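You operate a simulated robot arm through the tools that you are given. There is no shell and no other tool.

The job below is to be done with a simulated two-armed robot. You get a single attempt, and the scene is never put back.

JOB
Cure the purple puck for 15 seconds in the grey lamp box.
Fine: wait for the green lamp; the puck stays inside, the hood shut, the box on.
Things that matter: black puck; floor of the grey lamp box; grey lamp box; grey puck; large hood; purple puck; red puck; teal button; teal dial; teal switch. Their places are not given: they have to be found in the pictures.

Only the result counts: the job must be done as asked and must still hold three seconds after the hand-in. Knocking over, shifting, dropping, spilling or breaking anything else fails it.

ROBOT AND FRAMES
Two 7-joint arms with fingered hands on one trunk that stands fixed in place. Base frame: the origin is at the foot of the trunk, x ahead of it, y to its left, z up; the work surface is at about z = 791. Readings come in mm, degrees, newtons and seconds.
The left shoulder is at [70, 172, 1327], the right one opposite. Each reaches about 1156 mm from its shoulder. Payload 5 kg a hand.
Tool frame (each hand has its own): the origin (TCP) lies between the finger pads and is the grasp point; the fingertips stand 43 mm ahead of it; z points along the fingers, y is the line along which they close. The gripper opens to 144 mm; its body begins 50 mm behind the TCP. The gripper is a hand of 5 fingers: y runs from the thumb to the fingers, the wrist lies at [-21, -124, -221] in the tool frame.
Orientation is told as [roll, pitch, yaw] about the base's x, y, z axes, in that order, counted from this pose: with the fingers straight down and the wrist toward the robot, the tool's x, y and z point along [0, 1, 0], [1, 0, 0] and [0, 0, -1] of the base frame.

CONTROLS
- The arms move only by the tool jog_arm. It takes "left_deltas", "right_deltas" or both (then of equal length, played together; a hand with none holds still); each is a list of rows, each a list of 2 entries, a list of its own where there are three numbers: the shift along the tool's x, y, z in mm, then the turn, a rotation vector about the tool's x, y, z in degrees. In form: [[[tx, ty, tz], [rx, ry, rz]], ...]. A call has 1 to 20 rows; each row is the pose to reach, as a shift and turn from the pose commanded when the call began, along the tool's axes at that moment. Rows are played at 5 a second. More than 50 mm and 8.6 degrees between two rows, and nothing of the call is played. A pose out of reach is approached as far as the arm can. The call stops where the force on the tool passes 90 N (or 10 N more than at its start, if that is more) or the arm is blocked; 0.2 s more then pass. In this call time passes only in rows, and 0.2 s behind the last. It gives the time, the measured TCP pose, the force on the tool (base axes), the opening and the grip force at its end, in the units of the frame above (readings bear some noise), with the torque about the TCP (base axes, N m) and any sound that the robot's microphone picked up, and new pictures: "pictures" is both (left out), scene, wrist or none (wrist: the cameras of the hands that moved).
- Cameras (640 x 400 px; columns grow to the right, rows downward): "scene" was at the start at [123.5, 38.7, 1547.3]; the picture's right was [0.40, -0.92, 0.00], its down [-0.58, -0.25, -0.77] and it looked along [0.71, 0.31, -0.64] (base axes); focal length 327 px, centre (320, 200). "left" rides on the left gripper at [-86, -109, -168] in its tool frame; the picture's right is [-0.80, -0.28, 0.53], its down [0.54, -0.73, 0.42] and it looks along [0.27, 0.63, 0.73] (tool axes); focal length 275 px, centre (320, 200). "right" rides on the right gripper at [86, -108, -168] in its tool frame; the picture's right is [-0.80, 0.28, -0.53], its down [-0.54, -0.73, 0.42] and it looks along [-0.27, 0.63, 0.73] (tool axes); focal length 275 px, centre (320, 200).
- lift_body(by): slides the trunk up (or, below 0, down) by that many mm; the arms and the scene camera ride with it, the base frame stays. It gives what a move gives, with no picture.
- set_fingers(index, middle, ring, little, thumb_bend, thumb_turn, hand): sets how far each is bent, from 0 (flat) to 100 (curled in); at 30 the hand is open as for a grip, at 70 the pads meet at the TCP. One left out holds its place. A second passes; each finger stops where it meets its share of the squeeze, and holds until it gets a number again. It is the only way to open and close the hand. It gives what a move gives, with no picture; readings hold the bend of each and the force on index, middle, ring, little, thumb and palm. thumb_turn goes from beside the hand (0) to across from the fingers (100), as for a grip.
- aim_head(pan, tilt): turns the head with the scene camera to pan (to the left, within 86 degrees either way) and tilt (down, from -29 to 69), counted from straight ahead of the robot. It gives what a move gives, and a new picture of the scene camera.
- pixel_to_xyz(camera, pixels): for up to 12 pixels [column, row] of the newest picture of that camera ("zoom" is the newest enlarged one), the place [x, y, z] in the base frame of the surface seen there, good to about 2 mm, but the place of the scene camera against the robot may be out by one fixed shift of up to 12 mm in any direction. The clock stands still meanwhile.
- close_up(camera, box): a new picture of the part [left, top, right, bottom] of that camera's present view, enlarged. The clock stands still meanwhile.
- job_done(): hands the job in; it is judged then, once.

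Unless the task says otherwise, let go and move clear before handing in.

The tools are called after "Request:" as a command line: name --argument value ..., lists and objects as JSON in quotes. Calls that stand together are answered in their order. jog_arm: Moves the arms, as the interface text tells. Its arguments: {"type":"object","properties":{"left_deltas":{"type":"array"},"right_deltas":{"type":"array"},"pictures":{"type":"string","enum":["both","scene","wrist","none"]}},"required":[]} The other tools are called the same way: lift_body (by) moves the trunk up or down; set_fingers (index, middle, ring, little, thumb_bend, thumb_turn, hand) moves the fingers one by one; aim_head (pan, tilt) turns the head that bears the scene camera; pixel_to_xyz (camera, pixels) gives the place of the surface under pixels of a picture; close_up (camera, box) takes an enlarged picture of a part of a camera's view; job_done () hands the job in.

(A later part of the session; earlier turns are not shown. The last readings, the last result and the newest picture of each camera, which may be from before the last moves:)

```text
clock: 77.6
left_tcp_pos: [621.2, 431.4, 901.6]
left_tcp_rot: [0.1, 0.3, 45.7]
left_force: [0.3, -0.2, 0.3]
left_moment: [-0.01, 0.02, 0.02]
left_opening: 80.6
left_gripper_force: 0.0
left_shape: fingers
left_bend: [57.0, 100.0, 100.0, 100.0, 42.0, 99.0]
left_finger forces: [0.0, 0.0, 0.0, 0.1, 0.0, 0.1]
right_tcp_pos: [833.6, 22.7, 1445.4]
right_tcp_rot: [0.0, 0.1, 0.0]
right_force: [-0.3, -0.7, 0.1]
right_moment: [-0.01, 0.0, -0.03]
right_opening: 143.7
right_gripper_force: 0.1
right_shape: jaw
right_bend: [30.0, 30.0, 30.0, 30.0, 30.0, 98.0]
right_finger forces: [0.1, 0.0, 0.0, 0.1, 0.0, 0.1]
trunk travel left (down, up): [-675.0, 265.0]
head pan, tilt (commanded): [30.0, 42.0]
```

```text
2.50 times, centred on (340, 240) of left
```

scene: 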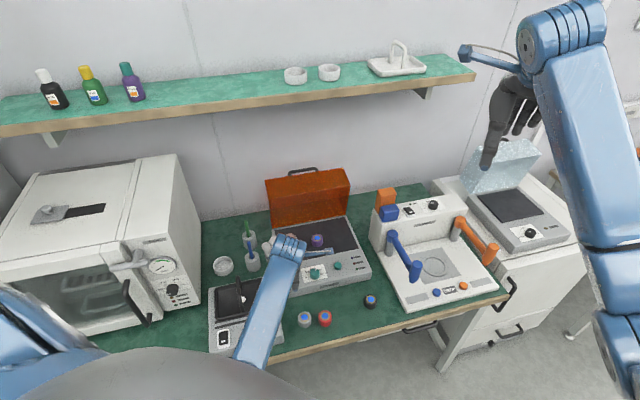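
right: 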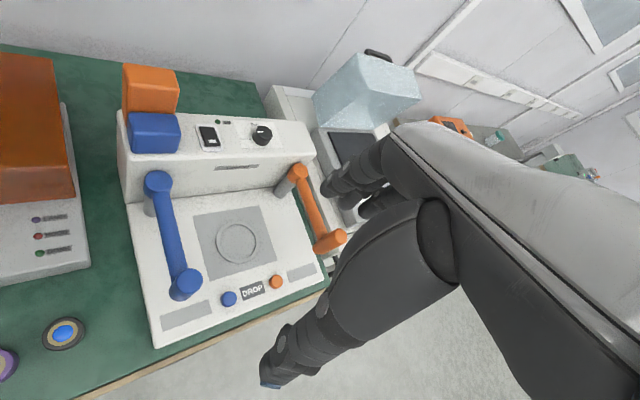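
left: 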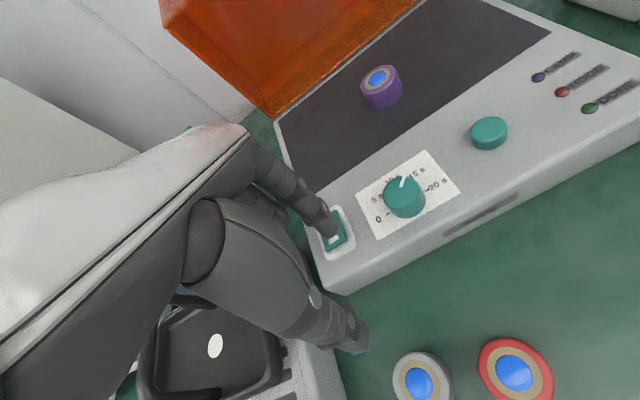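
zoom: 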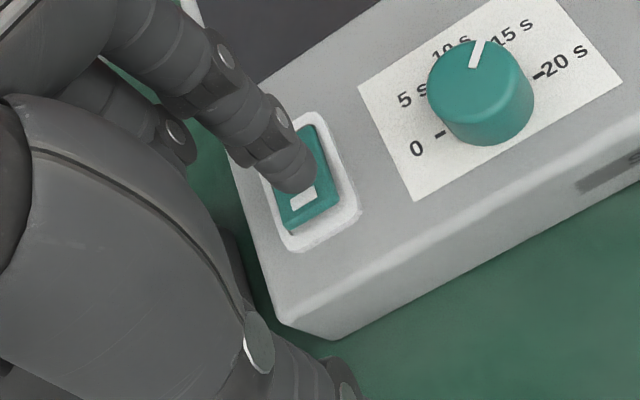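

The tip is about 14 mm forward of the rocker's pivot, over its front half. I press down gradually.

Request:
jog_arm --left_deltas '[[[0, 0, 8], [0, 0, 0]], [[0, 0, 12], [0, 0, 0]], [[0, 0, 15], [0, 0, 0]], [[0, 0, 18], [0, 0, 0]], [[0, 0, 20], [0, 0, 0]], [[0, 0, 22], [0, 0, 0]]]' --pictures "wrist"

Request:
close_up --camera "left" --box '[260, 160, 420, 320]'

Request:
close_up --camera "scene" --box '[320, 240, 380, 290]'

```text
clock: 79.0
left_tcp_pos: [620.8, 429.4, 885.8]
left_tcp_rot: [-0.1, -0.3, 45.7]
left_force: [-0.2, 2.5, 40.9]
left_moment: [0.78, -1.46, 0.05]
left_opening: 79.0
left_gripper_force: 20.5
left_shape: fingers
left_bend: [57.0, 100.0, 100.0, 100.0, 42.0, 99.0]
left_finger forces: [39.9, 0.0, 0.0, 0.0, 0.0, 0.1]
right_tcp_pos: [827.8, 20.9, 1447.0]
right_tcp_rot: [0.1, 0.0, 0.0]
right_force: [0.3, -0.2, 0.2]
right_moment: [0.03, -0.02, -0.06]
right_opening: 143.7
right_gripper_force: 0.2
right_shape: jaw
right_bend: [30.0, 30.0, 30.0, 30.0, 30.0, 98.0]
right_finger forces: [0.0, 0.0, 0.1, 0.1, 0.0, 0.1]
trunk travel left (down, up): [-675.0, 265.0]
head pan, tilt (commanded): [30.0, 42.0]
```

left: 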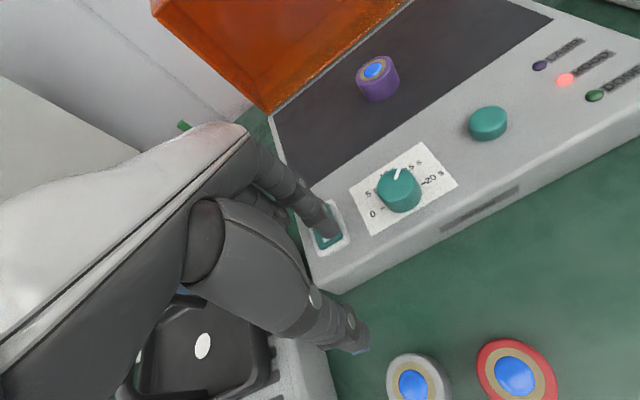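

```text
2.50 times, centred on (340, 240) of left
```

zoom: 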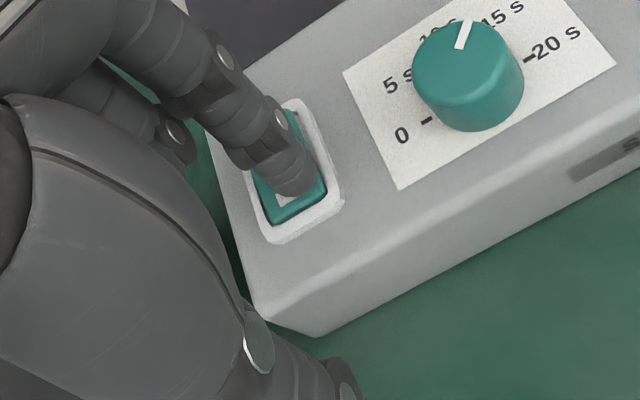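

```text
8.00 times, centred on (350, 265) of scene
```

zoom: 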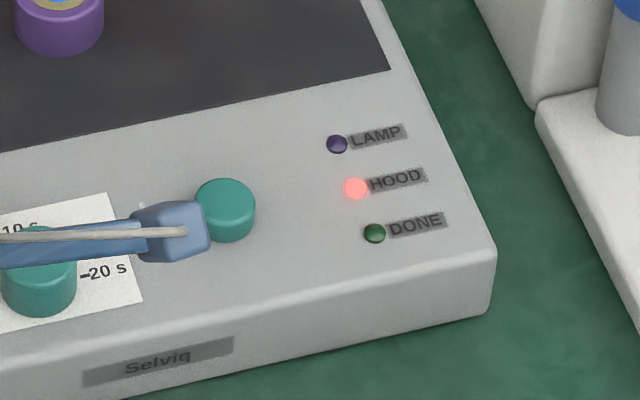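

The HOOD lamp is lit again, so the box is on. I lift off, carry the hand up and over toward the hood, then lower the trunk by 250 mm to regain the reach used before.

Request:
jog_arm --left_deltas '[[[0, 0, -15], [0, 0, 0]], [[0, 0, -50], [0, 0, 0]], [[-10, 10, -90], [0, 0, 0]], [[-24, 24, -130], [0, 0, 0]], [[-38, 38, -170], [0, 0, 0]], [[-52, 53, -210], [0, 0, 0]], [[-66, 68, -250], [0, 0, 0]], [[-80, 83, -290], [0, 0, 0]], [[-94, 98, -330], [0, 0, 0]], [[-108, 113, -370], [0, 0, 0]], [[-124, 128, -410], [0, 0, 0]], [[-140, 143, -450], [0, 0, 0]], [[-140, 143, -490], [0, 0, 0]]]'

Request:
set_fingers --hand "left" --index 50 --middle 50 --ring 100 --little 100 --thumb_bend 66 --thumb_turn 98

Request:
close_up --camera "scene" --box '[250, 160, 390, 300]'

```text
clock: 81.8
left_tcp_pos: [821.7, 437.0, 1368.5]
left_tcp_rot: [0.2, 0.3, 45.7]
left_force: [0.2, 0.4, 0.2]
left_moment: [0.01, -0.01, 0.03]
left_opening: 80.5
left_gripper_force: 0.0
left_shape: fingers
left_bend: [57.0, 100.0, 100.0, 100.0, 42.0, 99.0]
left_finger forces: [0.1, 0.0, 0.0, 0.0, 0.0, 0.0]
right_tcp_pos: [831.6, 22.1, 1445.2]
right_tcp_rot: [-0.1, 0.0, 0.0]
right_force: [-0.3, 0.3, 0.6]
right_moment: [-0.01, -0.03, 0.05]
right_opening: 143.6
right_gripper_force: 0.1
right_shape: jaw
right_bend: [30.0, 30.0, 30.0, 30.0, 30.0, 98.0]
right_finger forces: [0.1, 0.0, 0.0, 0.0, 0.1, 0.1]
trunk travel left (down, up): [-675.0, 265.0]
head pan, tilt (commanded): [30.0, 42.0]
```

scene: 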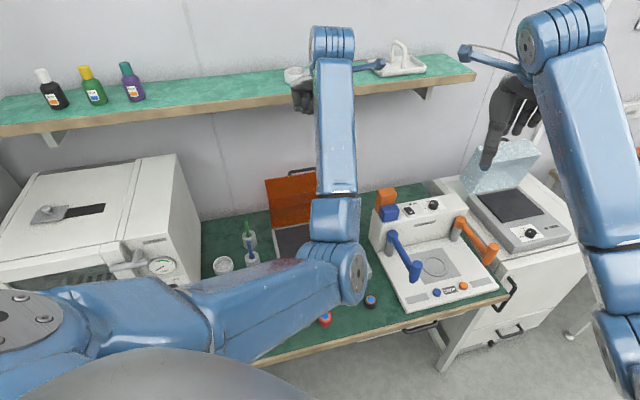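
left: 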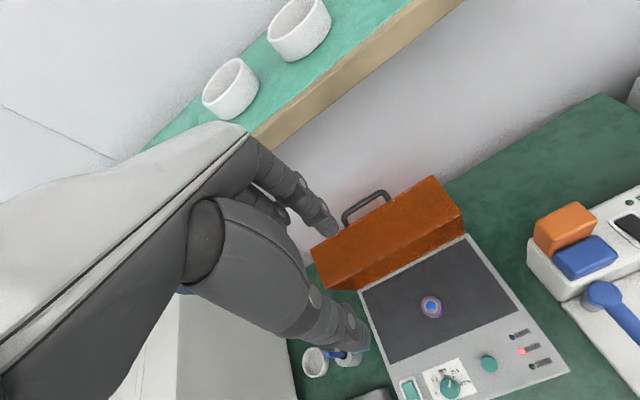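

```text
clock: 82.8
left_tcp_pos: [823.9, 437.1, 1368.4]
left_tcp_rot: [0.1, 0.3, 45.7]
left_force: [-0.9, 0.4, 0.8]
left_moment: [0.0, -0.03, 0.02]
left_opening: 50.1
left_gripper_force: 0.0
left_shape: fingers
left_bend: [50.0, 50.0, 100.0, 100.0, 66.0, 100.0]
left_finger forces: [0.0, 0.0, 0.0, 0.1, 0.1, 0.0]
right_tcp_pos: [832.2, 22.7, 1444.6]
right_tcp_rot: [0.0, 0.0, -0.1]
right_force: [-0.5, -0.4, -0.4]
right_moment: [0.01, -0.03, -0.01]
right_opening: 143.6
right_gripper_force: 0.0
right_shape: jaw
right_bend: [30.0, 30.0, 30.0, 30.0, 30.0, 98.0]
right_finger forces: [0.1, 0.1, 0.0, 0.1, 0.0, 0.1]
trunk travel left (down, up): [-675.0, 265.0]
head pan, tilt (commanded): [30.0, 42.0]
```

```text
2.86 times, centred on (320, 230) of scene
```

zoom: 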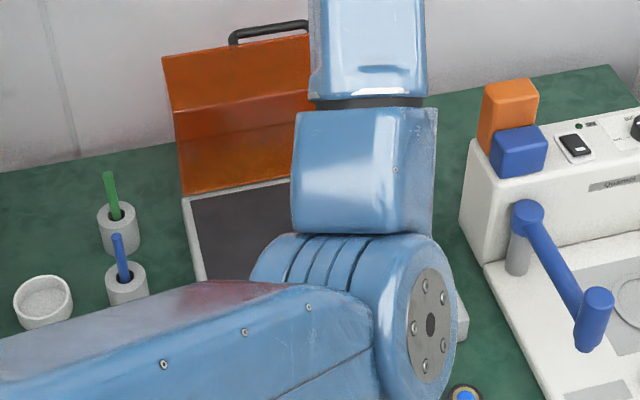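

From this view the raised handle is visible at (365,205) in the left picture. I measure it and the hood's edges in the open state.

Request:
close_up --camera "left" --box '[300, 160, 480, 300]'

```text
2.86 times, centred on (390, 230) of left
```

zoom: 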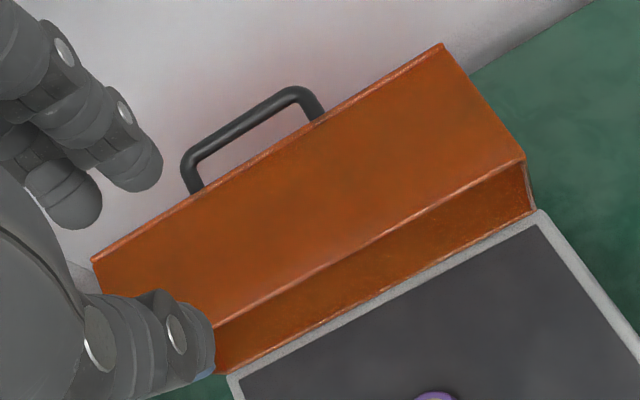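

Request:
pixel_to_xyz --camera "zoom" --pixels '[[215, 145], [240, 127], [265, 110], [290, 93], [188, 170], [310, 112], [200, 198], [150, 230], [250, 168], [400, 75], [320, 265], [480, 190]]'

```text
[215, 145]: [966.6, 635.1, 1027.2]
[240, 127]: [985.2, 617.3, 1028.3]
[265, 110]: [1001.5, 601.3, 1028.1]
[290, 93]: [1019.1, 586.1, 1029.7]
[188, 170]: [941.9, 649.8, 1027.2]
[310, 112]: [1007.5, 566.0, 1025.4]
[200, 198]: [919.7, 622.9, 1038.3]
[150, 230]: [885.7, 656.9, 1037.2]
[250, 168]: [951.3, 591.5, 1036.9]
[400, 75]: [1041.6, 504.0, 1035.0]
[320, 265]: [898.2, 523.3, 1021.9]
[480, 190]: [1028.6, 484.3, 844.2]
```

The open bar's axis is at about d=287 mm behind the hood's front line, z≈1022; the refined hinge fits a clean arc. I lower the trunk 250 mm and retrace the earlier exit path in reverse to bring thumb and fingers astride the bar.

Request:
lift_body --by -250

```text
clock: 85.3
left_tcp_pos: [823.7, 435.7, 1119.1]
left_tcp_rot: [0.1, 0.4, 45.7]
left_force: [0.0, 0.8, 0.2]
left_moment: [-0.01, 0.0, -0.01]
left_opening: 50.0
left_gripper_force: 0.1
left_shape: fingers
left_bend: [50.0, 50.0, 100.0, 100.0, 66.0, 100.0]
left_finger forces: [0.0, 0.0, 0.0, 0.0, 0.0, 0.0]
right_tcp_pos: [832.3, 21.8, 1195.1]
right_tcp_rot: [0.0, 0.0, 0.1]
right_force: [-0.1, -0.2, -0.2]
right_moment: [0.04, 0.0, 0.01]
right_opening: 143.5
right_gripper_force: 0.1
right_shape: jaw
right_bend: [30.0, 30.0, 30.0, 30.0, 30.0, 98.0]
right_finger forces: [0.1, 0.1, 0.0, 0.0, 0.0, 0.0]
trunk travel left (down, up): [-425.0, 515.0]
head pan, tilt (commanded): [30.0, 42.0]
```

The hand is above the box at z≈1119. I move over the hood with the hand tilted back, stopping just before descending on the bar.

Request:
jog_arm --left_deltas '[[[0, 0, -18], [0, 0, 0]], [[0, 40, -18], [-6, 0, 0]], [[-0.6, 80, -18], [-11, 0, 0]], [[-0.9, 120, -15], [-16, 0, 0]], [[-1.2, 160, -11], [-20, 0, 0]], [[-1.5, 200, -3], [-20, 0, 0]], [[-1.8, 228, 8], [-20, 0, 0]]]'

Request:
close_up --camera "left" --box '[240, 160, 480, 340]'

Request:
close_up --camera "scene" --box '[250, 20, 390, 160]'

```text
clock: 87.0
left_tcp_pos: [985.6, 598.8, 1108.3]
left_tcp_rot: [0.0, -19.7, 45.5]
left_force: [-0.5, 0.6, -0.6]
left_moment: [0.02, -0.01, 0.01]
left_opening: 50.2
left_gripper_force: 0.0
left_shape: fingers
left_bend: [50.0, 50.0, 100.0, 100.0, 66.0, 100.0]
left_finger forces: [0.0, 0.0, 0.0, 0.1, 0.1, 0.0]
right_tcp_pos: [832.6, 22.9, 1194.9]
right_tcp_rot: [-0.1, 0.1, 0.1]
right_force: [1.5, 0.9, 0.1]
right_moment: [-0.02, -0.01, -0.01]
right_opening: 143.9
right_gripper_force: 0.2
right_shape: jaw
right_bend: [30.0, 30.0, 30.0, 30.0, 30.0, 98.0]
right_finger forces: [0.0, 0.1, 0.1, 0.1, 0.0, 0.0]
trunk travel left (down, up): [-425.0, 515.0]
head pan, tilt (commanded): [30.0, 42.0]
```

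scene: 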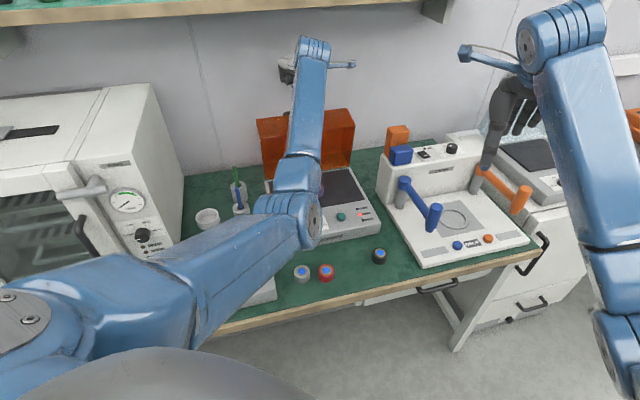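
left: 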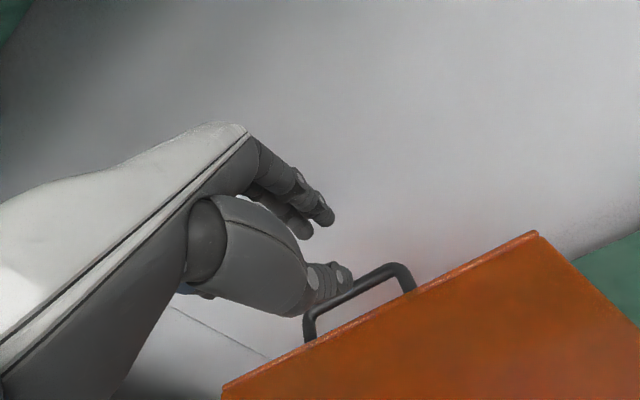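

```text
2.22 times, centred on (360, 250) of left
```

zoom: 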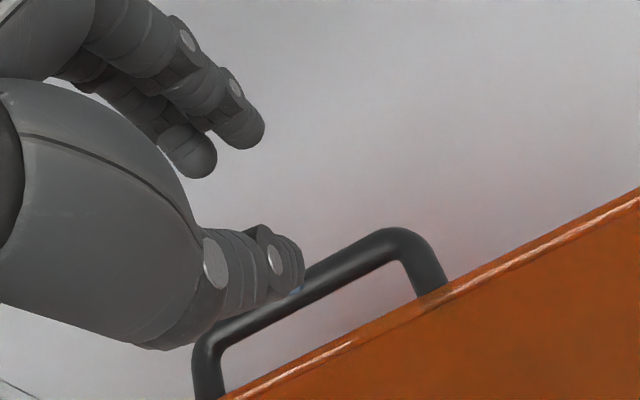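

```text
2.86 times, centred on (320, 90) of scene
```

zoom: 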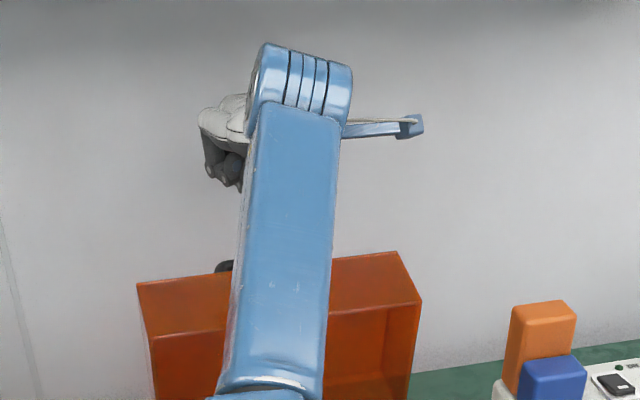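

The thumb tip is above the bar. I measure its tip against the bar to be sure that it will pass on the front (hood) side of it.

Request:
pixel_to_xyz --camera "left" --pixels '[[351, 287], [340, 292], [347, 275], [380, 273], [396, 266], [330, 300], [334, 225], [312, 233]]'

Request:
close_up --camera "left" --box '[290, 230, 410, 330]'

```text
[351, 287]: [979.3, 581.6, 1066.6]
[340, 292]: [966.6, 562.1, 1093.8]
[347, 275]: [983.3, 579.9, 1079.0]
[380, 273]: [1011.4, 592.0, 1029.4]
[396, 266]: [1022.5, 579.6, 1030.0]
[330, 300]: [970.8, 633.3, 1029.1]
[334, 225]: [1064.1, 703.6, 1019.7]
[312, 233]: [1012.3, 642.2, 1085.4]
```

```text
4.00 times, centred on (350, 280) of left
```

zoom: 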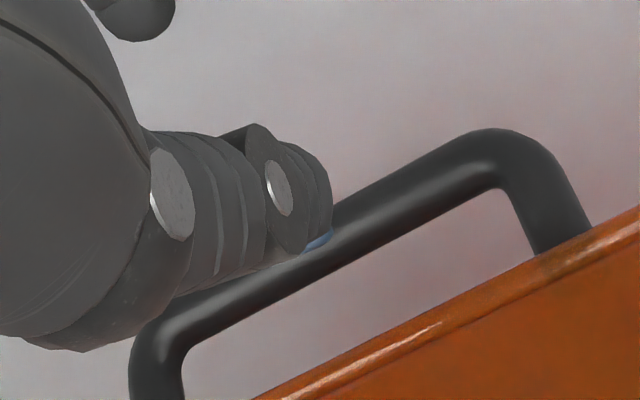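

The thumb's outer face is ~12 mm behind the hood's edge and its inner face ~4 mm before the bar, so it fits between. I descend while levelling the hand, first part.

Request:
jog_arm --left_deltas '[[[0, -1.2, 10.2], [3, 0, 0]], [[0, -2.2, 24.7], [8, 0, 0]], [[0, -4, 38.9], [13, 0, 0]]]' --pictures "wrist"

Request:
close_up --camera "left" --box '[240, 180, 440, 340]'

```text
clock: 87.8
left_tcp_pos: [990.6, 606.2, 1070.2]
left_tcp_rot: [0.1, -6.6, 45.7]
left_force: [0.1, 0.4, -0.7]
left_moment: [0.02, -0.02, -0.04]
left_opening: 50.2
left_gripper_force: 0.1
left_shape: fingers
left_bend: [50.0, 50.0, 100.0, 100.0, 66.0, 100.0]
left_finger forces: [0.1, 0.0, 0.0, 0.1, 0.0, 0.0]
right_tcp_pos: [833.2, 23.2, 1193.8]
right_tcp_rot: [0.0, -0.1, -0.1]
right_force: [-0.3, 0.5, -0.6]
right_moment: [0.01, -0.01, 0.01]
right_opening: 143.5
right_gripper_force: 0.0
right_shape: jaw
right_bend: [30.0, 30.0, 30.0, 30.0, 30.0, 98.0]
right_finger forces: [0.0, 0.0, 0.0, 0.0, 0.0, 0.0]
trunk travel left (down, up): [-425.0, 515.0]
head pan, tilt (commanded): [30.0, 42.0]
```

left: 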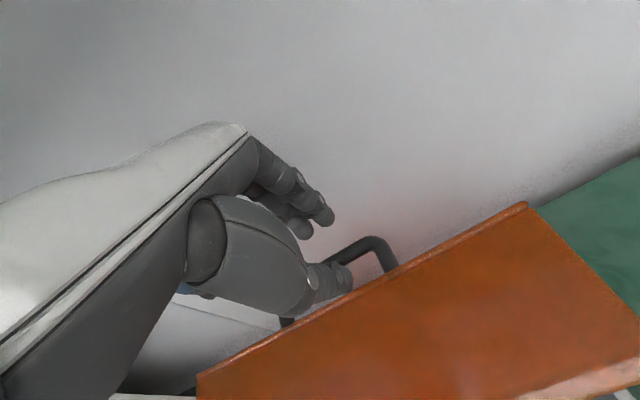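

```text
2.50 times, centred on (340, 260) of left
```

zoom: 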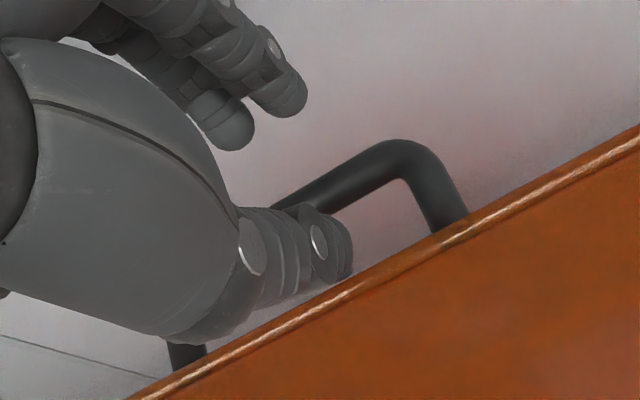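

The thumb passes between the bar and the hood's edge with no force. I finish the descent to the caging height.

Request:
jog_arm --left_deltas '[[[0, 0.6, 12.1], [3.5, 0, 0]], [[0, 1.2, 20.3], [6.6, 0, 0]], [[0, 0.5, 26.2], [6.6, 0, 0]]]' --pictures "wrist"

Request:
close_up --camera "left" --box '[240, 180, 440, 340]'

```text
clock: 88.5
left_tcp_pos: [992.4, 606.8, 1047.6]
left_tcp_rot: [0.2, -0.3, 45.6]
left_force: [1.4, 1.7, 3.1]
left_moment: [-0.05, 0.01, 0.01]
left_opening: 45.5
left_gripper_force: 1.3
left_shape: fingers
left_bend: [50.0, 50.0, 100.0, 100.0, 68.0, 100.0]
left_finger forces: [0.1, 0.0, 0.1, 0.0, 3.6, 0.1]
right_tcp_pos: [831.2, 22.6, 1197.5]
right_tcp_rot: [0.0, 0.0, 0.0]
right_force: [0.4, -0.2, 0.6]
right_moment: [0.02, -0.03, 0.0]
right_opening: 143.8
right_gripper_force: 0.1
right_shape: jaw
right_bend: [30.0, 30.0, 30.0, 30.0, 30.0, 98.0]
right_finger forces: [0.0, 0.0, 0.1, 0.0, 0.0, 0.0]
trunk travel left (down, up): [-425.0, 515.0]
head pan, tilt (commanded): [30.0, 42.0]
```

left: 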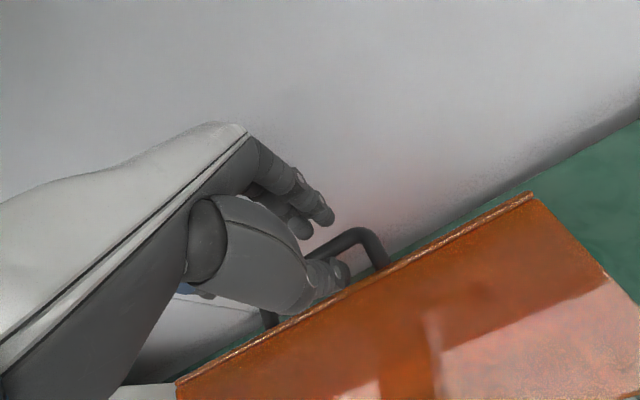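

```text
2.50 times, centred on (340, 260) of left
```

zoom: 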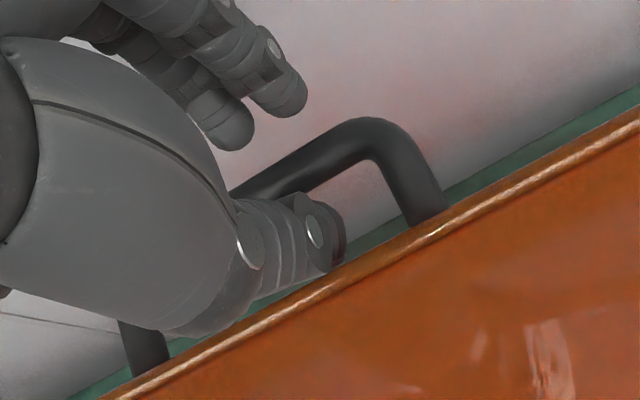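

The thumb's outer side touches the hood edge lightly (3.6 N). I shift 5 mm rearward to centre it, then close the index and middle behind the bar.

Request:
jog_arm --left_deltas '[[[0, 3, -2], [0, 0, 0]], [[0, 6, -2], [0, 0, 0]]]' --pictures "none"

Request:
set_fingers --hand "left" --index 62 --middle 62

Request:
close_up --camera "left" --box '[240, 180, 440, 340]'

```text
clock: 89.2
left_tcp_pos: [997.5, 611.4, 1046.9]
left_tcp_rot: [0.1, 0.0, 45.7]
left_force: [-1.9, 0.0, -1.3]
left_moment: [-0.04, 0.04, -0.01]
left_opening: 51.0
left_gripper_force: 1.0
left_shape: fingers
left_bend: [50.0, 50.0, 100.0, 100.0, 65.0, 100.0]
left_finger forces: [0.0, 0.0, 0.0, 0.1, 1.2, 0.0]
right_tcp_pos: [831.7, 22.8, 1195.1]
right_tcp_rot: [0.0, 0.0, 0.0]
right_force: [-0.1, 0.7, 0.0]
right_moment: [0.0, 0.01, -0.02]
right_opening: 143.5
right_gripper_force: 0.0
right_shape: jaw
right_bend: [30.0, 30.0, 30.0, 30.0, 30.0, 98.0]
right_finger forces: [0.1, 0.0, 0.0, 0.0, 0.0, 0.0]
trunk travel left (down, up): [-425.0, 515.0]
head pan, tilt (commanded): [30.0, 42.0]
```

```text
clock: 90.2
left_tcp_pos: [996.8, 611.9, 1047.2]
left_tcp_rot: [0.1, -0.1, 45.7]
left_force: [-1.9, -0.6, -1.7]
left_moment: [-0.03, 0.03, 0.03]
left_opening: 29.7
left_gripper_force: 0.3
left_shape: fingers
left_bend: [62.0, 62.0, 100.0, 100.0, 65.0, 100.0]
left_finger forces: [0.0, 0.1, 0.1, 0.0, 0.7, 0.1]
right_tcp_pos: [831.9, 23.8, 1194.3]
right_tcp_rot: [0.0, -0.1, 0.0]
right_force: [0.4, 0.6, 0.6]
right_moment: [-0.02, -0.02, -0.01]
right_opening: 143.7
right_gripper_force: 0.1
right_shape: jaw
right_bend: [30.0, 30.0, 30.0, 30.0, 30.0, 98.0]
right_finger forces: [0.0, 0.1, 0.0, 0.0, 0.0, 0.0]
trunk travel left (down, up): [-425.0, 515.0]
head pan, tilt (commanded): [30.0, 42.0]
```

```text
2.50 times, centred on (340, 260) of left
```

zoom: 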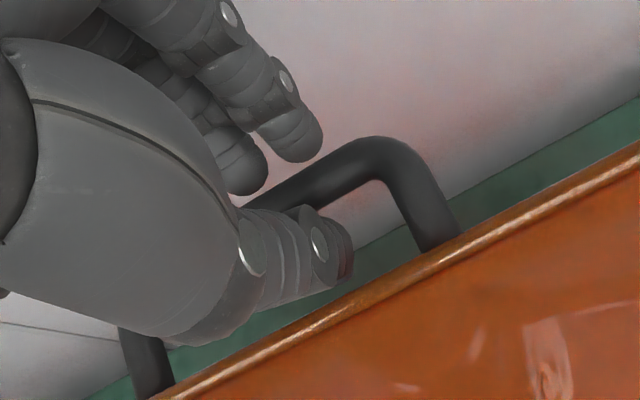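

The cage is centred. I close the index and middle further so that the bar is held from both sides.

Request:
set_fingers --hand "left" --index 69 --middle 69 --thumb_bend 69

Request:
close_up --camera "left" --box '[240, 180, 440, 340]'

```text
clock: 91.2
left_tcp_pos: [997.3, 611.6, 1045.4]
left_tcp_rot: [0.1, -0.2, 45.7]
left_force: [-0.3, -0.6, -1.9]
left_moment: [0.04, 0.01, 0.0]
left_opening: 13.8
left_gripper_force: 1.3
left_shape: fingers
left_bend: [69.0, 69.0, 100.0, 100.0, 68.0, 100.0]
left_finger forces: [0.3, 0.4, 0.0, 0.0, 1.6, 0.1]
right_tcp_pos: [833.3, 23.4, 1194.9]
right_tcp_rot: [0.0, 0.0, -0.1]
right_force: [-0.1, -0.6, 0.3]
right_moment: [0.01, 0.0, -0.01]
right_opening: 143.5
right_gripper_force: 0.0
right_shape: jaw
right_bend: [30.0, 30.0, 30.0, 30.0, 30.0, 98.0]
right_finger forces: [0.0, 0.0, 0.1, 0.0, 0.0, 0.1]
trunk travel left (down, up): [-425.0, 515.0]
head pan, tilt (commanded): [30.0, 42.0]
```

```text
2.50 times, centred on (340, 260) of left
```

zoom: 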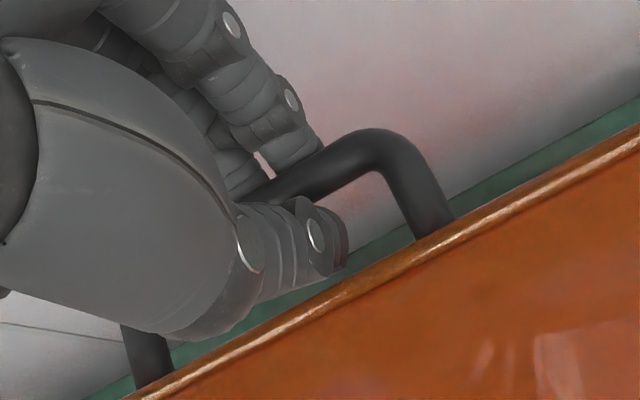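

The bar is held lightly from both sides. I now pull the hood forward along the arc, to about 60°.

Request:
jog_arm --left_deltas '[[[0, -8.4, -4.3], [0, 0, 0]], [[0, -15.2, -7.4], [0, 0, 0]], [[0, -23.9, -11], [0, 0, 0]], [[0, -32.7, -14.2], [0, 0, 0]], [[0, -41.6, -17], [0, 0, 0]], [[0, -50.7, -19.4], [0, 0, 0]], [[0, -59.8, -21.4], [0, 0, 0]], [[0, -69, -23], [0, 0, 0]]]'

Request:
close_up --camera "left" --box '[200, 160, 440, 340]'

Request:
close_up --camera "scene" --box '[240, 60, 400, 220]'

```text
clock: 93.0
left_tcp_pos: [948.7, 563.3, 1071.2]
left_tcp_rot: [0.1, 0.0, 45.7]
left_force: [0.6, 0.4, -2.6]
left_moment: [0.09, -0.02, -0.01]
left_opening: 14.1
left_gripper_force: 1.3
left_shape: fingers
left_bend: [68.0, 68.0, 100.0, 100.0, 68.0, 100.0]
left_finger forces: [1.1, 1.1, 0.0, 0.0, 1.4, 0.0]
right_tcp_pos: [832.5, 22.7, 1194.5]
right_tcp_rot: [-0.1, -0.1, 0.0]
right_force: [1.1, 0.1, -0.4]
right_moment: [-0.01, 0.01, 0.06]
right_opening: 143.5
right_gripper_force: 0.0
right_shape: jaw
right_bend: [30.0, 30.0, 30.0, 30.0, 30.0, 98.0]
right_finger forces: [0.1, 0.0, 0.1, 0.0, 0.1, 0.1]
trunk travel left (down, up): [-425.0, 515.0]
head pan, tilt (commanded): [30.0, 42.0]
```

scene: 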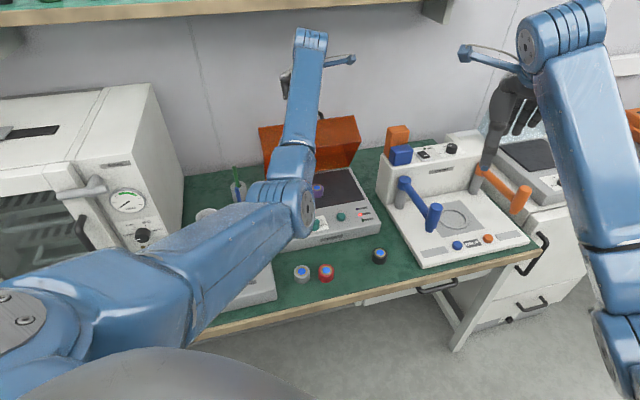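
left: 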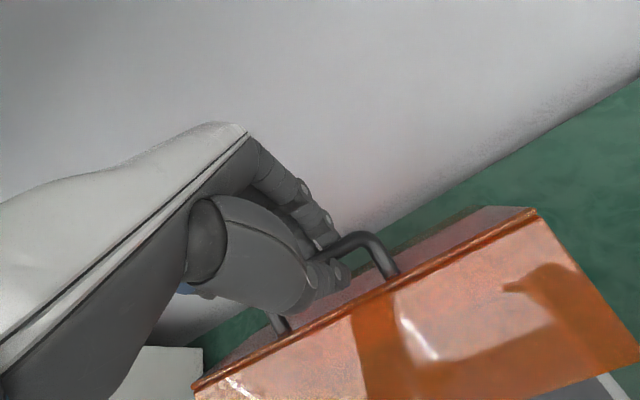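

```text
2.22 times, centred on (320, 250) of left
```

zoom: 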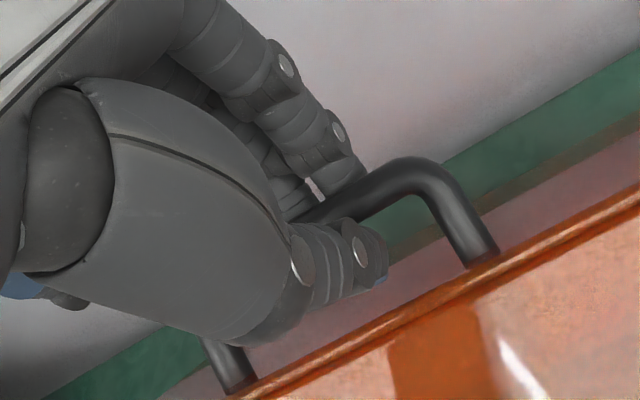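

```text
2.50 times, centred on (320, 140) of scene
```

zoom: 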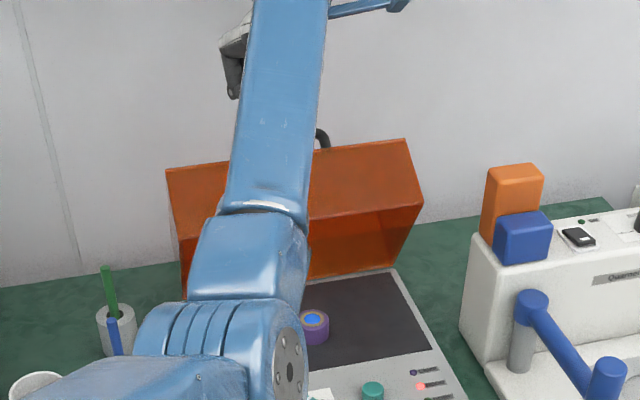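

The hood is at ~60° with only ~2.6 N of load. I continue along the arc to about 35°, now lowering under control of the thumb.

Request:
jog_arm --left_deltas '[[[0, -9.3, -1.2], [0, 0, 0]], [[0, -18.6, -2.1], [0, 0, 0]], [[0, -28, -2.5], [0, 0, 0]], [[0, -37.4, -2.4], [0, 0, 0]], [[0, -46.7, -2], [0, 0, 0]], [[0, -56.1, -1.2], [0, 0, 0]], [[0, -65.3, 0], [0, 0, 0]], [[0, -74.6, 1.7], [0, 0, 0]], [[0, -83.7, 3.7], [0, 0, 0]], [[0, -92.8, 6.1], [0, 0, 0]]]'

Request:
close_up --camera "left" --box '[200, 160, 440, 340]'

Request:
close_up --camera "scene" --box '[240, 60, 400, 220]'

```text
clock: 95.2
left_tcp_pos: [884.4, 494.9, 1063.4]
left_tcp_rot: [0.2, -0.1, 45.7]
left_force: [-0.1, 0.9, -2.5]
left_moment: [0.06, 0.0, -0.01]
left_opening: 13.5
left_gripper_force: 1.3
left_shape: fingers
left_bend: [68.0, 68.0, 100.0, 100.0, 68.0, 100.0]
left_finger forces: [0.8, 0.8, 0.0, 0.0, 1.3, 0.1]
right_tcp_pos: [832.1, 23.5, 1194.7]
right_tcp_rot: [0.0, 0.0, 0.0]
right_force: [0.2, -0.3, 0.1]
right_moment: [-0.01, -0.01, 0.01]
right_opening: 143.6
right_gripper_force: 0.0
right_shape: jaw
right_bend: [30.0, 30.0, 30.0, 30.0, 30.0, 98.0]
right_finger forces: [0.0, 0.0, 0.1, 0.0, 0.0, 0.0]
trunk travel left (down, up): [-425.0, 515.0]
head pan, tilt (commanded): [30.0, 42.0]
```

scene: 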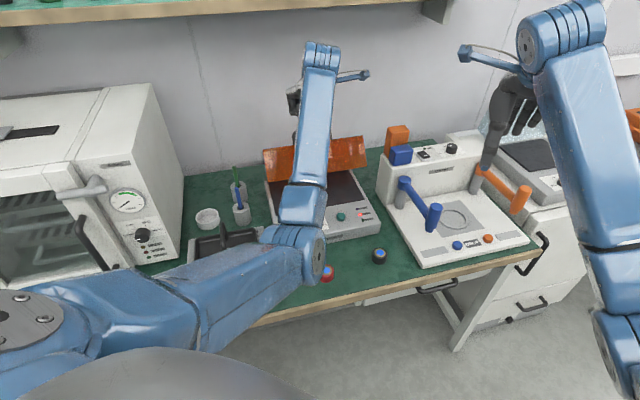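
left: 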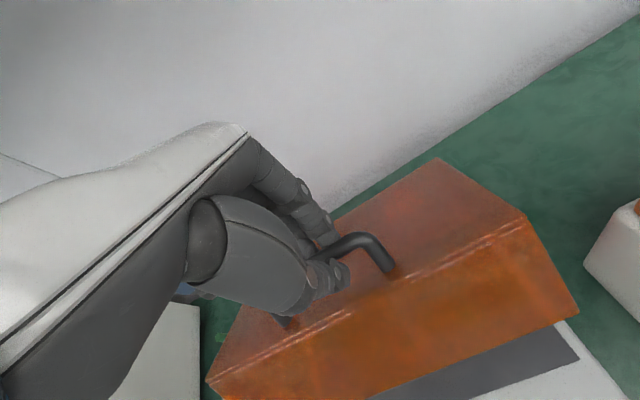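

```text
2.22 times, centred on (320, 250) of left
```

zoom: 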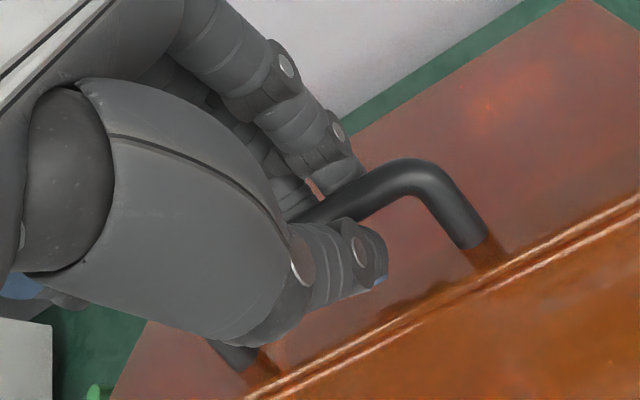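

```text
2.50 times, centred on (320, 140) of scene
```

zoom: 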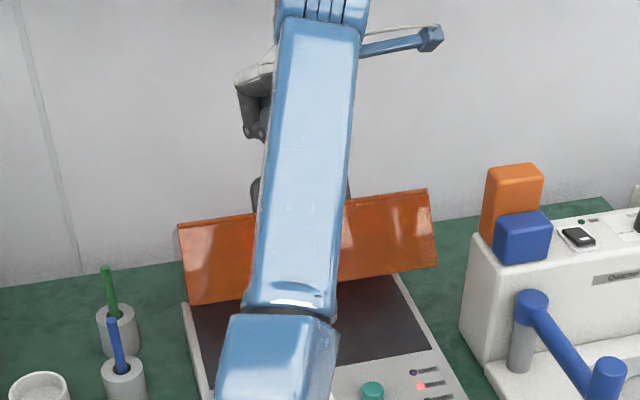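

The hood follows smoothly at ~35°. I continue down to about 10°.

Request:
jog_arm --left_deltas '[[[0, -8.9, 2.9], [0, 0, 0]], [[0, -17.7, 6.1], [0, 0, 0]], [[0, -26.3, 9.7], [0, 0, 0]], [[0, -34.8, 13.6], [0, 0, 0]], [[0, -43.1, 18], [0, 0, 0]], [[0, -51.2, 22.6], [0, 0, 0]], [[0, -59.1, 27.7], [0, 0, 0]], [[0, -66.8, 33.1], [0, 0, 0]], [[0, -74.2, 38.8], [0, 0, 0]], [[0, -81.4, 44.8], [0, 0, 0]]]'

Request:
close_up --camera "left" --box '[200, 160, 520, 360]'

```text
clock: 97.3
left_tcp_pos: [826.4, 437.4, 1020.2]
left_tcp_rot: [0.1, -0.1, 45.6]
left_force: [-1.3, 0.6, -1.0]
left_moment: [0.0, -0.03, -0.03]
left_opening: 13.2
left_gripper_force: 1.1
left_shape: fingers
left_bend: [69.0, 69.0, 100.0, 100.0, 68.0, 100.0]
left_finger forces: [0.5, 0.5, 0.1, 0.0, 1.2, 0.0]
right_tcp_pos: [831.7, 22.3, 1194.0]
right_tcp_rot: [0.0, 0.0, 0.0]
right_force: [-0.3, -0.1, -0.3]
right_moment: [0.05, 0.0, 0.02]
right_opening: 143.8
right_gripper_force: 0.1
right_shape: jaw
right_bend: [30.0, 30.0, 30.0, 30.0, 30.0, 98.0]
right_finger forces: [0.1, 0.0, 0.1, 0.0, 0.0, 0.1]
trunk travel left (down, up): [-425.0, 515.0]
head pan, tilt (commanded): [30.0, 42.0]
```

scene: 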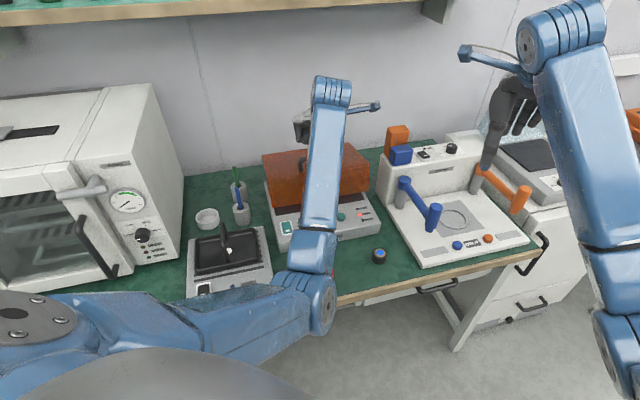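
left: 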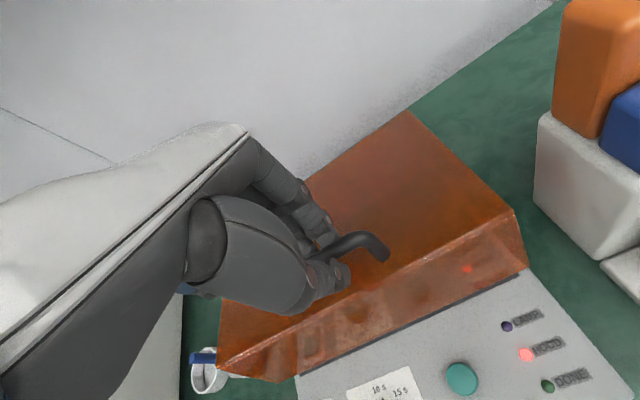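

```text
2.00 times, centred on (360, 260) of left
```

zoom: 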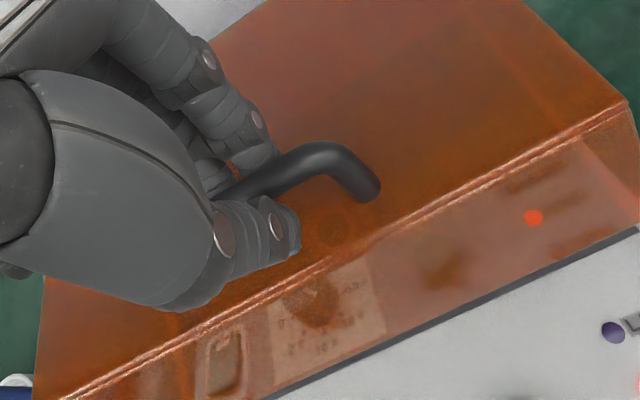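

The hood is ~10° from shut. I lower it the rest of the way gently.

Request:
jog_arm --left_deltas '[[[0, -6.9, 6.3], [0, 0, 0]], [[0, -13.5, 13], [0, 0, 0]], [[0, -19.8, 19.9], [0, 0, 0]], [[0, -23, 23.5], [0, 0, 0]], [[0, -25.9, 27.1], [0, 0, 0]]]'

Request:
close_up --camera "left" --box '[200, 160, 520, 360]'

Request:
close_up --camera "left" --box '[420, 240, 620, 400]'

```text
clock: 98.5
left_tcp_pos: [809.6, 419.2, 991.4]
left_tcp_rot: [0.1, -0.2, 45.6]
left_force: [0.3, 0.6, -1.1]
left_moment: [0.02, -0.02, -0.02]
left_opening: 13.1
left_gripper_force: 1.3
left_shape: fingers
left_bend: [69.0, 69.0, 100.0, 100.0, 68.0, 100.0]
left_finger forces: [0.5, 0.4, 0.0, 0.1, 1.1, 0.1]
right_tcp_pos: [833.0, 22.7, 1194.3]
right_tcp_rot: [0.0, 0.1, 0.1]
right_force: [0.6, 1.0, 0.3]
right_moment: [0.02, -0.02, 0.03]
right_opening: 143.8
right_gripper_force: 0.0
right_shape: jaw
right_bend: [30.0, 30.0, 30.0, 30.0, 30.0, 98.0]
right_finger forces: [0.0, 0.0, 0.0, 0.0, 0.0, 0.0]
trunk travel left (down, up): [-425.0, 515.0]
head pan, tilt (commanded): [30.0, 42.0]
```

scene: 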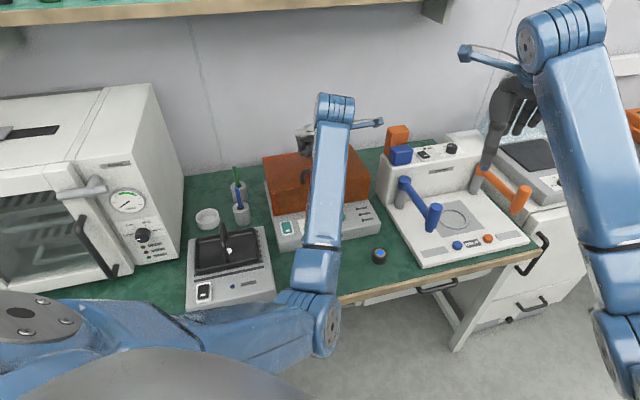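
left: 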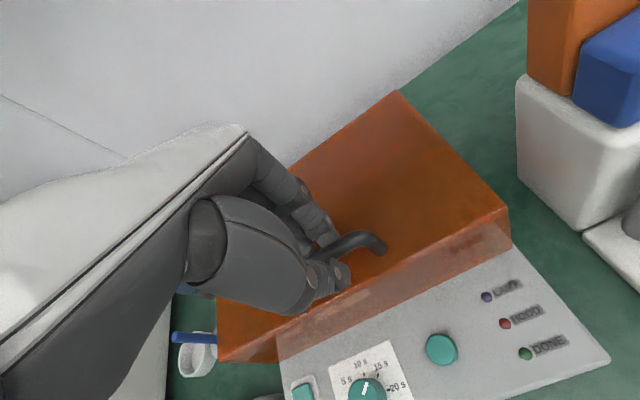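

```text
2.00 times, centred on (360, 260) of left
```

zoom: 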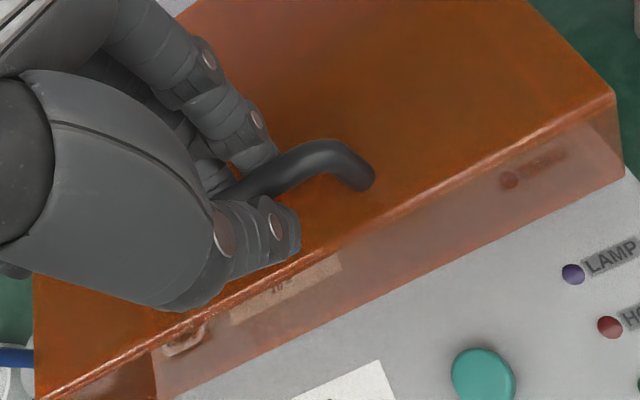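

```text
2.50 times, centred on (520, 320) of left
```

zoom: 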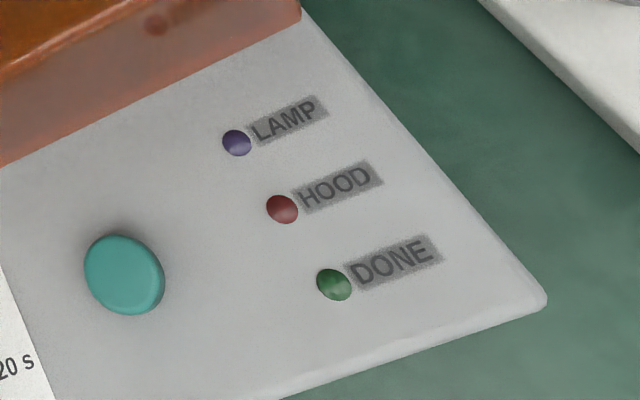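

The HOOD lamp is dark with the box on, so the hood is shut. I open the fingers and lift the hand off the handle.

Request:
set_fingers --hand "left" --index 52 --middle 52 --thumb_bend 52

Request:
jog_arm --left_deltas '[[[0, -4, -20], [0, 0, 0]], [[0, -4, -50], [0, 0, 0]], [[0, -4, -90], [0, 0, 0]], [[0, -4, -130], [0, 0, 0]]]'

Request:
close_up --camera "left" --box '[260, 160, 580, 400]'

```text
clock: 99.5
left_tcp_pos: [809.0, 419.5, 992.9]
left_tcp_rot: [0.2, 0.0, 45.6]
left_force: [-0.1, 1.2, -0.7]
left_moment: [0.01, -0.01, -0.01]
left_opening: 70.6
left_gripper_force: 0.0
left_shape: fingers
left_bend: [52.0, 52.0, 100.0, 100.0, 52.0, 98.0]
left_finger forces: [0.0, 0.0, 0.0, 0.0, 0.0, 0.1]
right_tcp_pos: [831.7, 23.2, 1195.8]
right_tcp_rot: [0.0, 0.0, 0.0]
right_force: [0.2, 0.2, 0.6]
right_moment: [-0.03, -0.03, 0.05]
right_opening: 143.8
right_gripper_force: 0.0
right_shape: jaw
right_bend: [30.0, 30.0, 30.0, 30.0, 30.0, 98.0]
right_finger forces: [0.1, 0.1, 0.0, 0.0, 0.0, 0.0]
trunk travel left (down, up): [-425.0, 515.0]
head pan, tilt (commanded): [30.0, 42.0]
```

```text
clock: 100.5
left_tcp_pos: [805.5, 415.7, 1122.7]
left_tcp_rot: [0.2, -0.1, 45.7]
left_force: [0.2, 0.6, 0.0]
left_moment: [0.02, -0.01, -0.01]
left_opening: 70.7
left_gripper_force: 0.0
left_shape: fingers
left_bend: [52.0, 52.0, 100.0, 100.0, 52.0, 98.0]
left_finger forces: [0.0, 0.0, 0.0, 0.0, 0.1, 0.1]
right_tcp_pos: [832.3, 22.0, 1195.2]
right_tcp_rot: [0.1, 0.0, 0.0]
right_force: [-0.1, -1.3, -0.9]
right_moment: [0.03, 0.02, -0.01]
right_opening: 143.9
right_gripper_force: 0.1
right_shape: jaw
right_bend: [30.0, 30.0, 30.0, 30.0, 30.0, 98.0]
right_finger forces: [0.1, 0.1, 0.1, 0.0, 0.0, 0.0]
trunk travel left (down, up): [-425.0, 515.0]
head pan, tilt (commanded): [30.0, 42.0]
```

scene: 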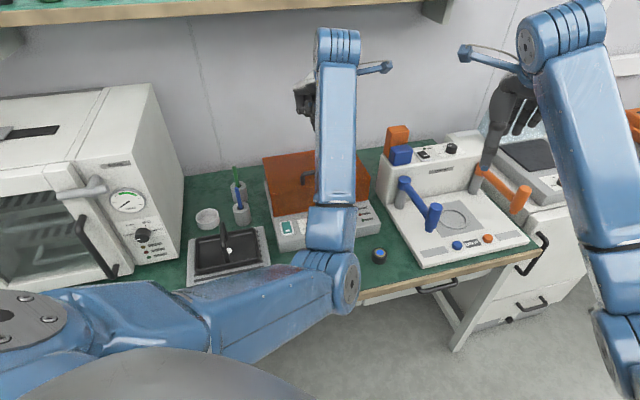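
left: 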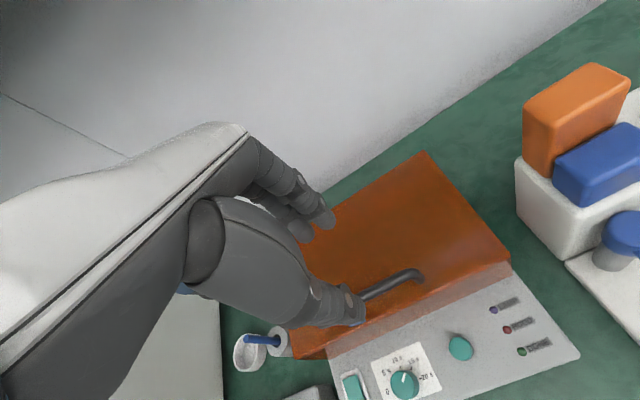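

```text
1.67 times, centred on (420, 280) of left
```

zoom: 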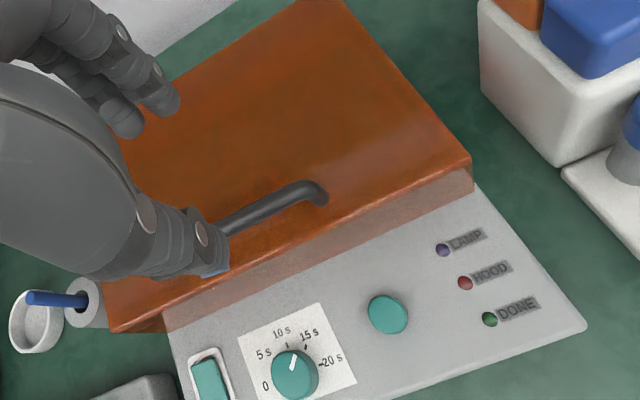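

The hood is down and the hand clear. I verify the dial's pointer once more by measurement before starting.

Request:
close_up --camera "left" --box '[370, 340, 440, 400]'

```text
6.67 times, centred on (405, 370) of left
```

zoom: 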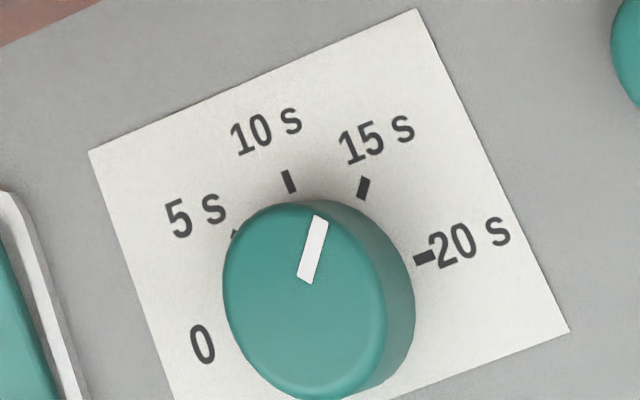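

I measure the pointer's ends, the rim, and the 10/15/20 s marks in 3-D from this zoom.

Request:
pixel_to_xyz --camera "zoom" --pixels '[[306, 278], [319, 220], [312, 250], [290, 182], [363, 188], [424, 257], [226, 290], [384, 300], [305, 205], [310, 392], [235, 233], [300, 300]]'

```text
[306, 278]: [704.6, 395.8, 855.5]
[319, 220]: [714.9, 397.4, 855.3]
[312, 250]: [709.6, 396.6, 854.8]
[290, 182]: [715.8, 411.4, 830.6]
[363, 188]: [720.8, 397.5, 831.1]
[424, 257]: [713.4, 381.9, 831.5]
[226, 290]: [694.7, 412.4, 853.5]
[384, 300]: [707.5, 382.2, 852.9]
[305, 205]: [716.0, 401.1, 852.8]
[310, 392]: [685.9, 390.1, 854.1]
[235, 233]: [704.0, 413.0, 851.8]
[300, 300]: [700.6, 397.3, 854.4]
```

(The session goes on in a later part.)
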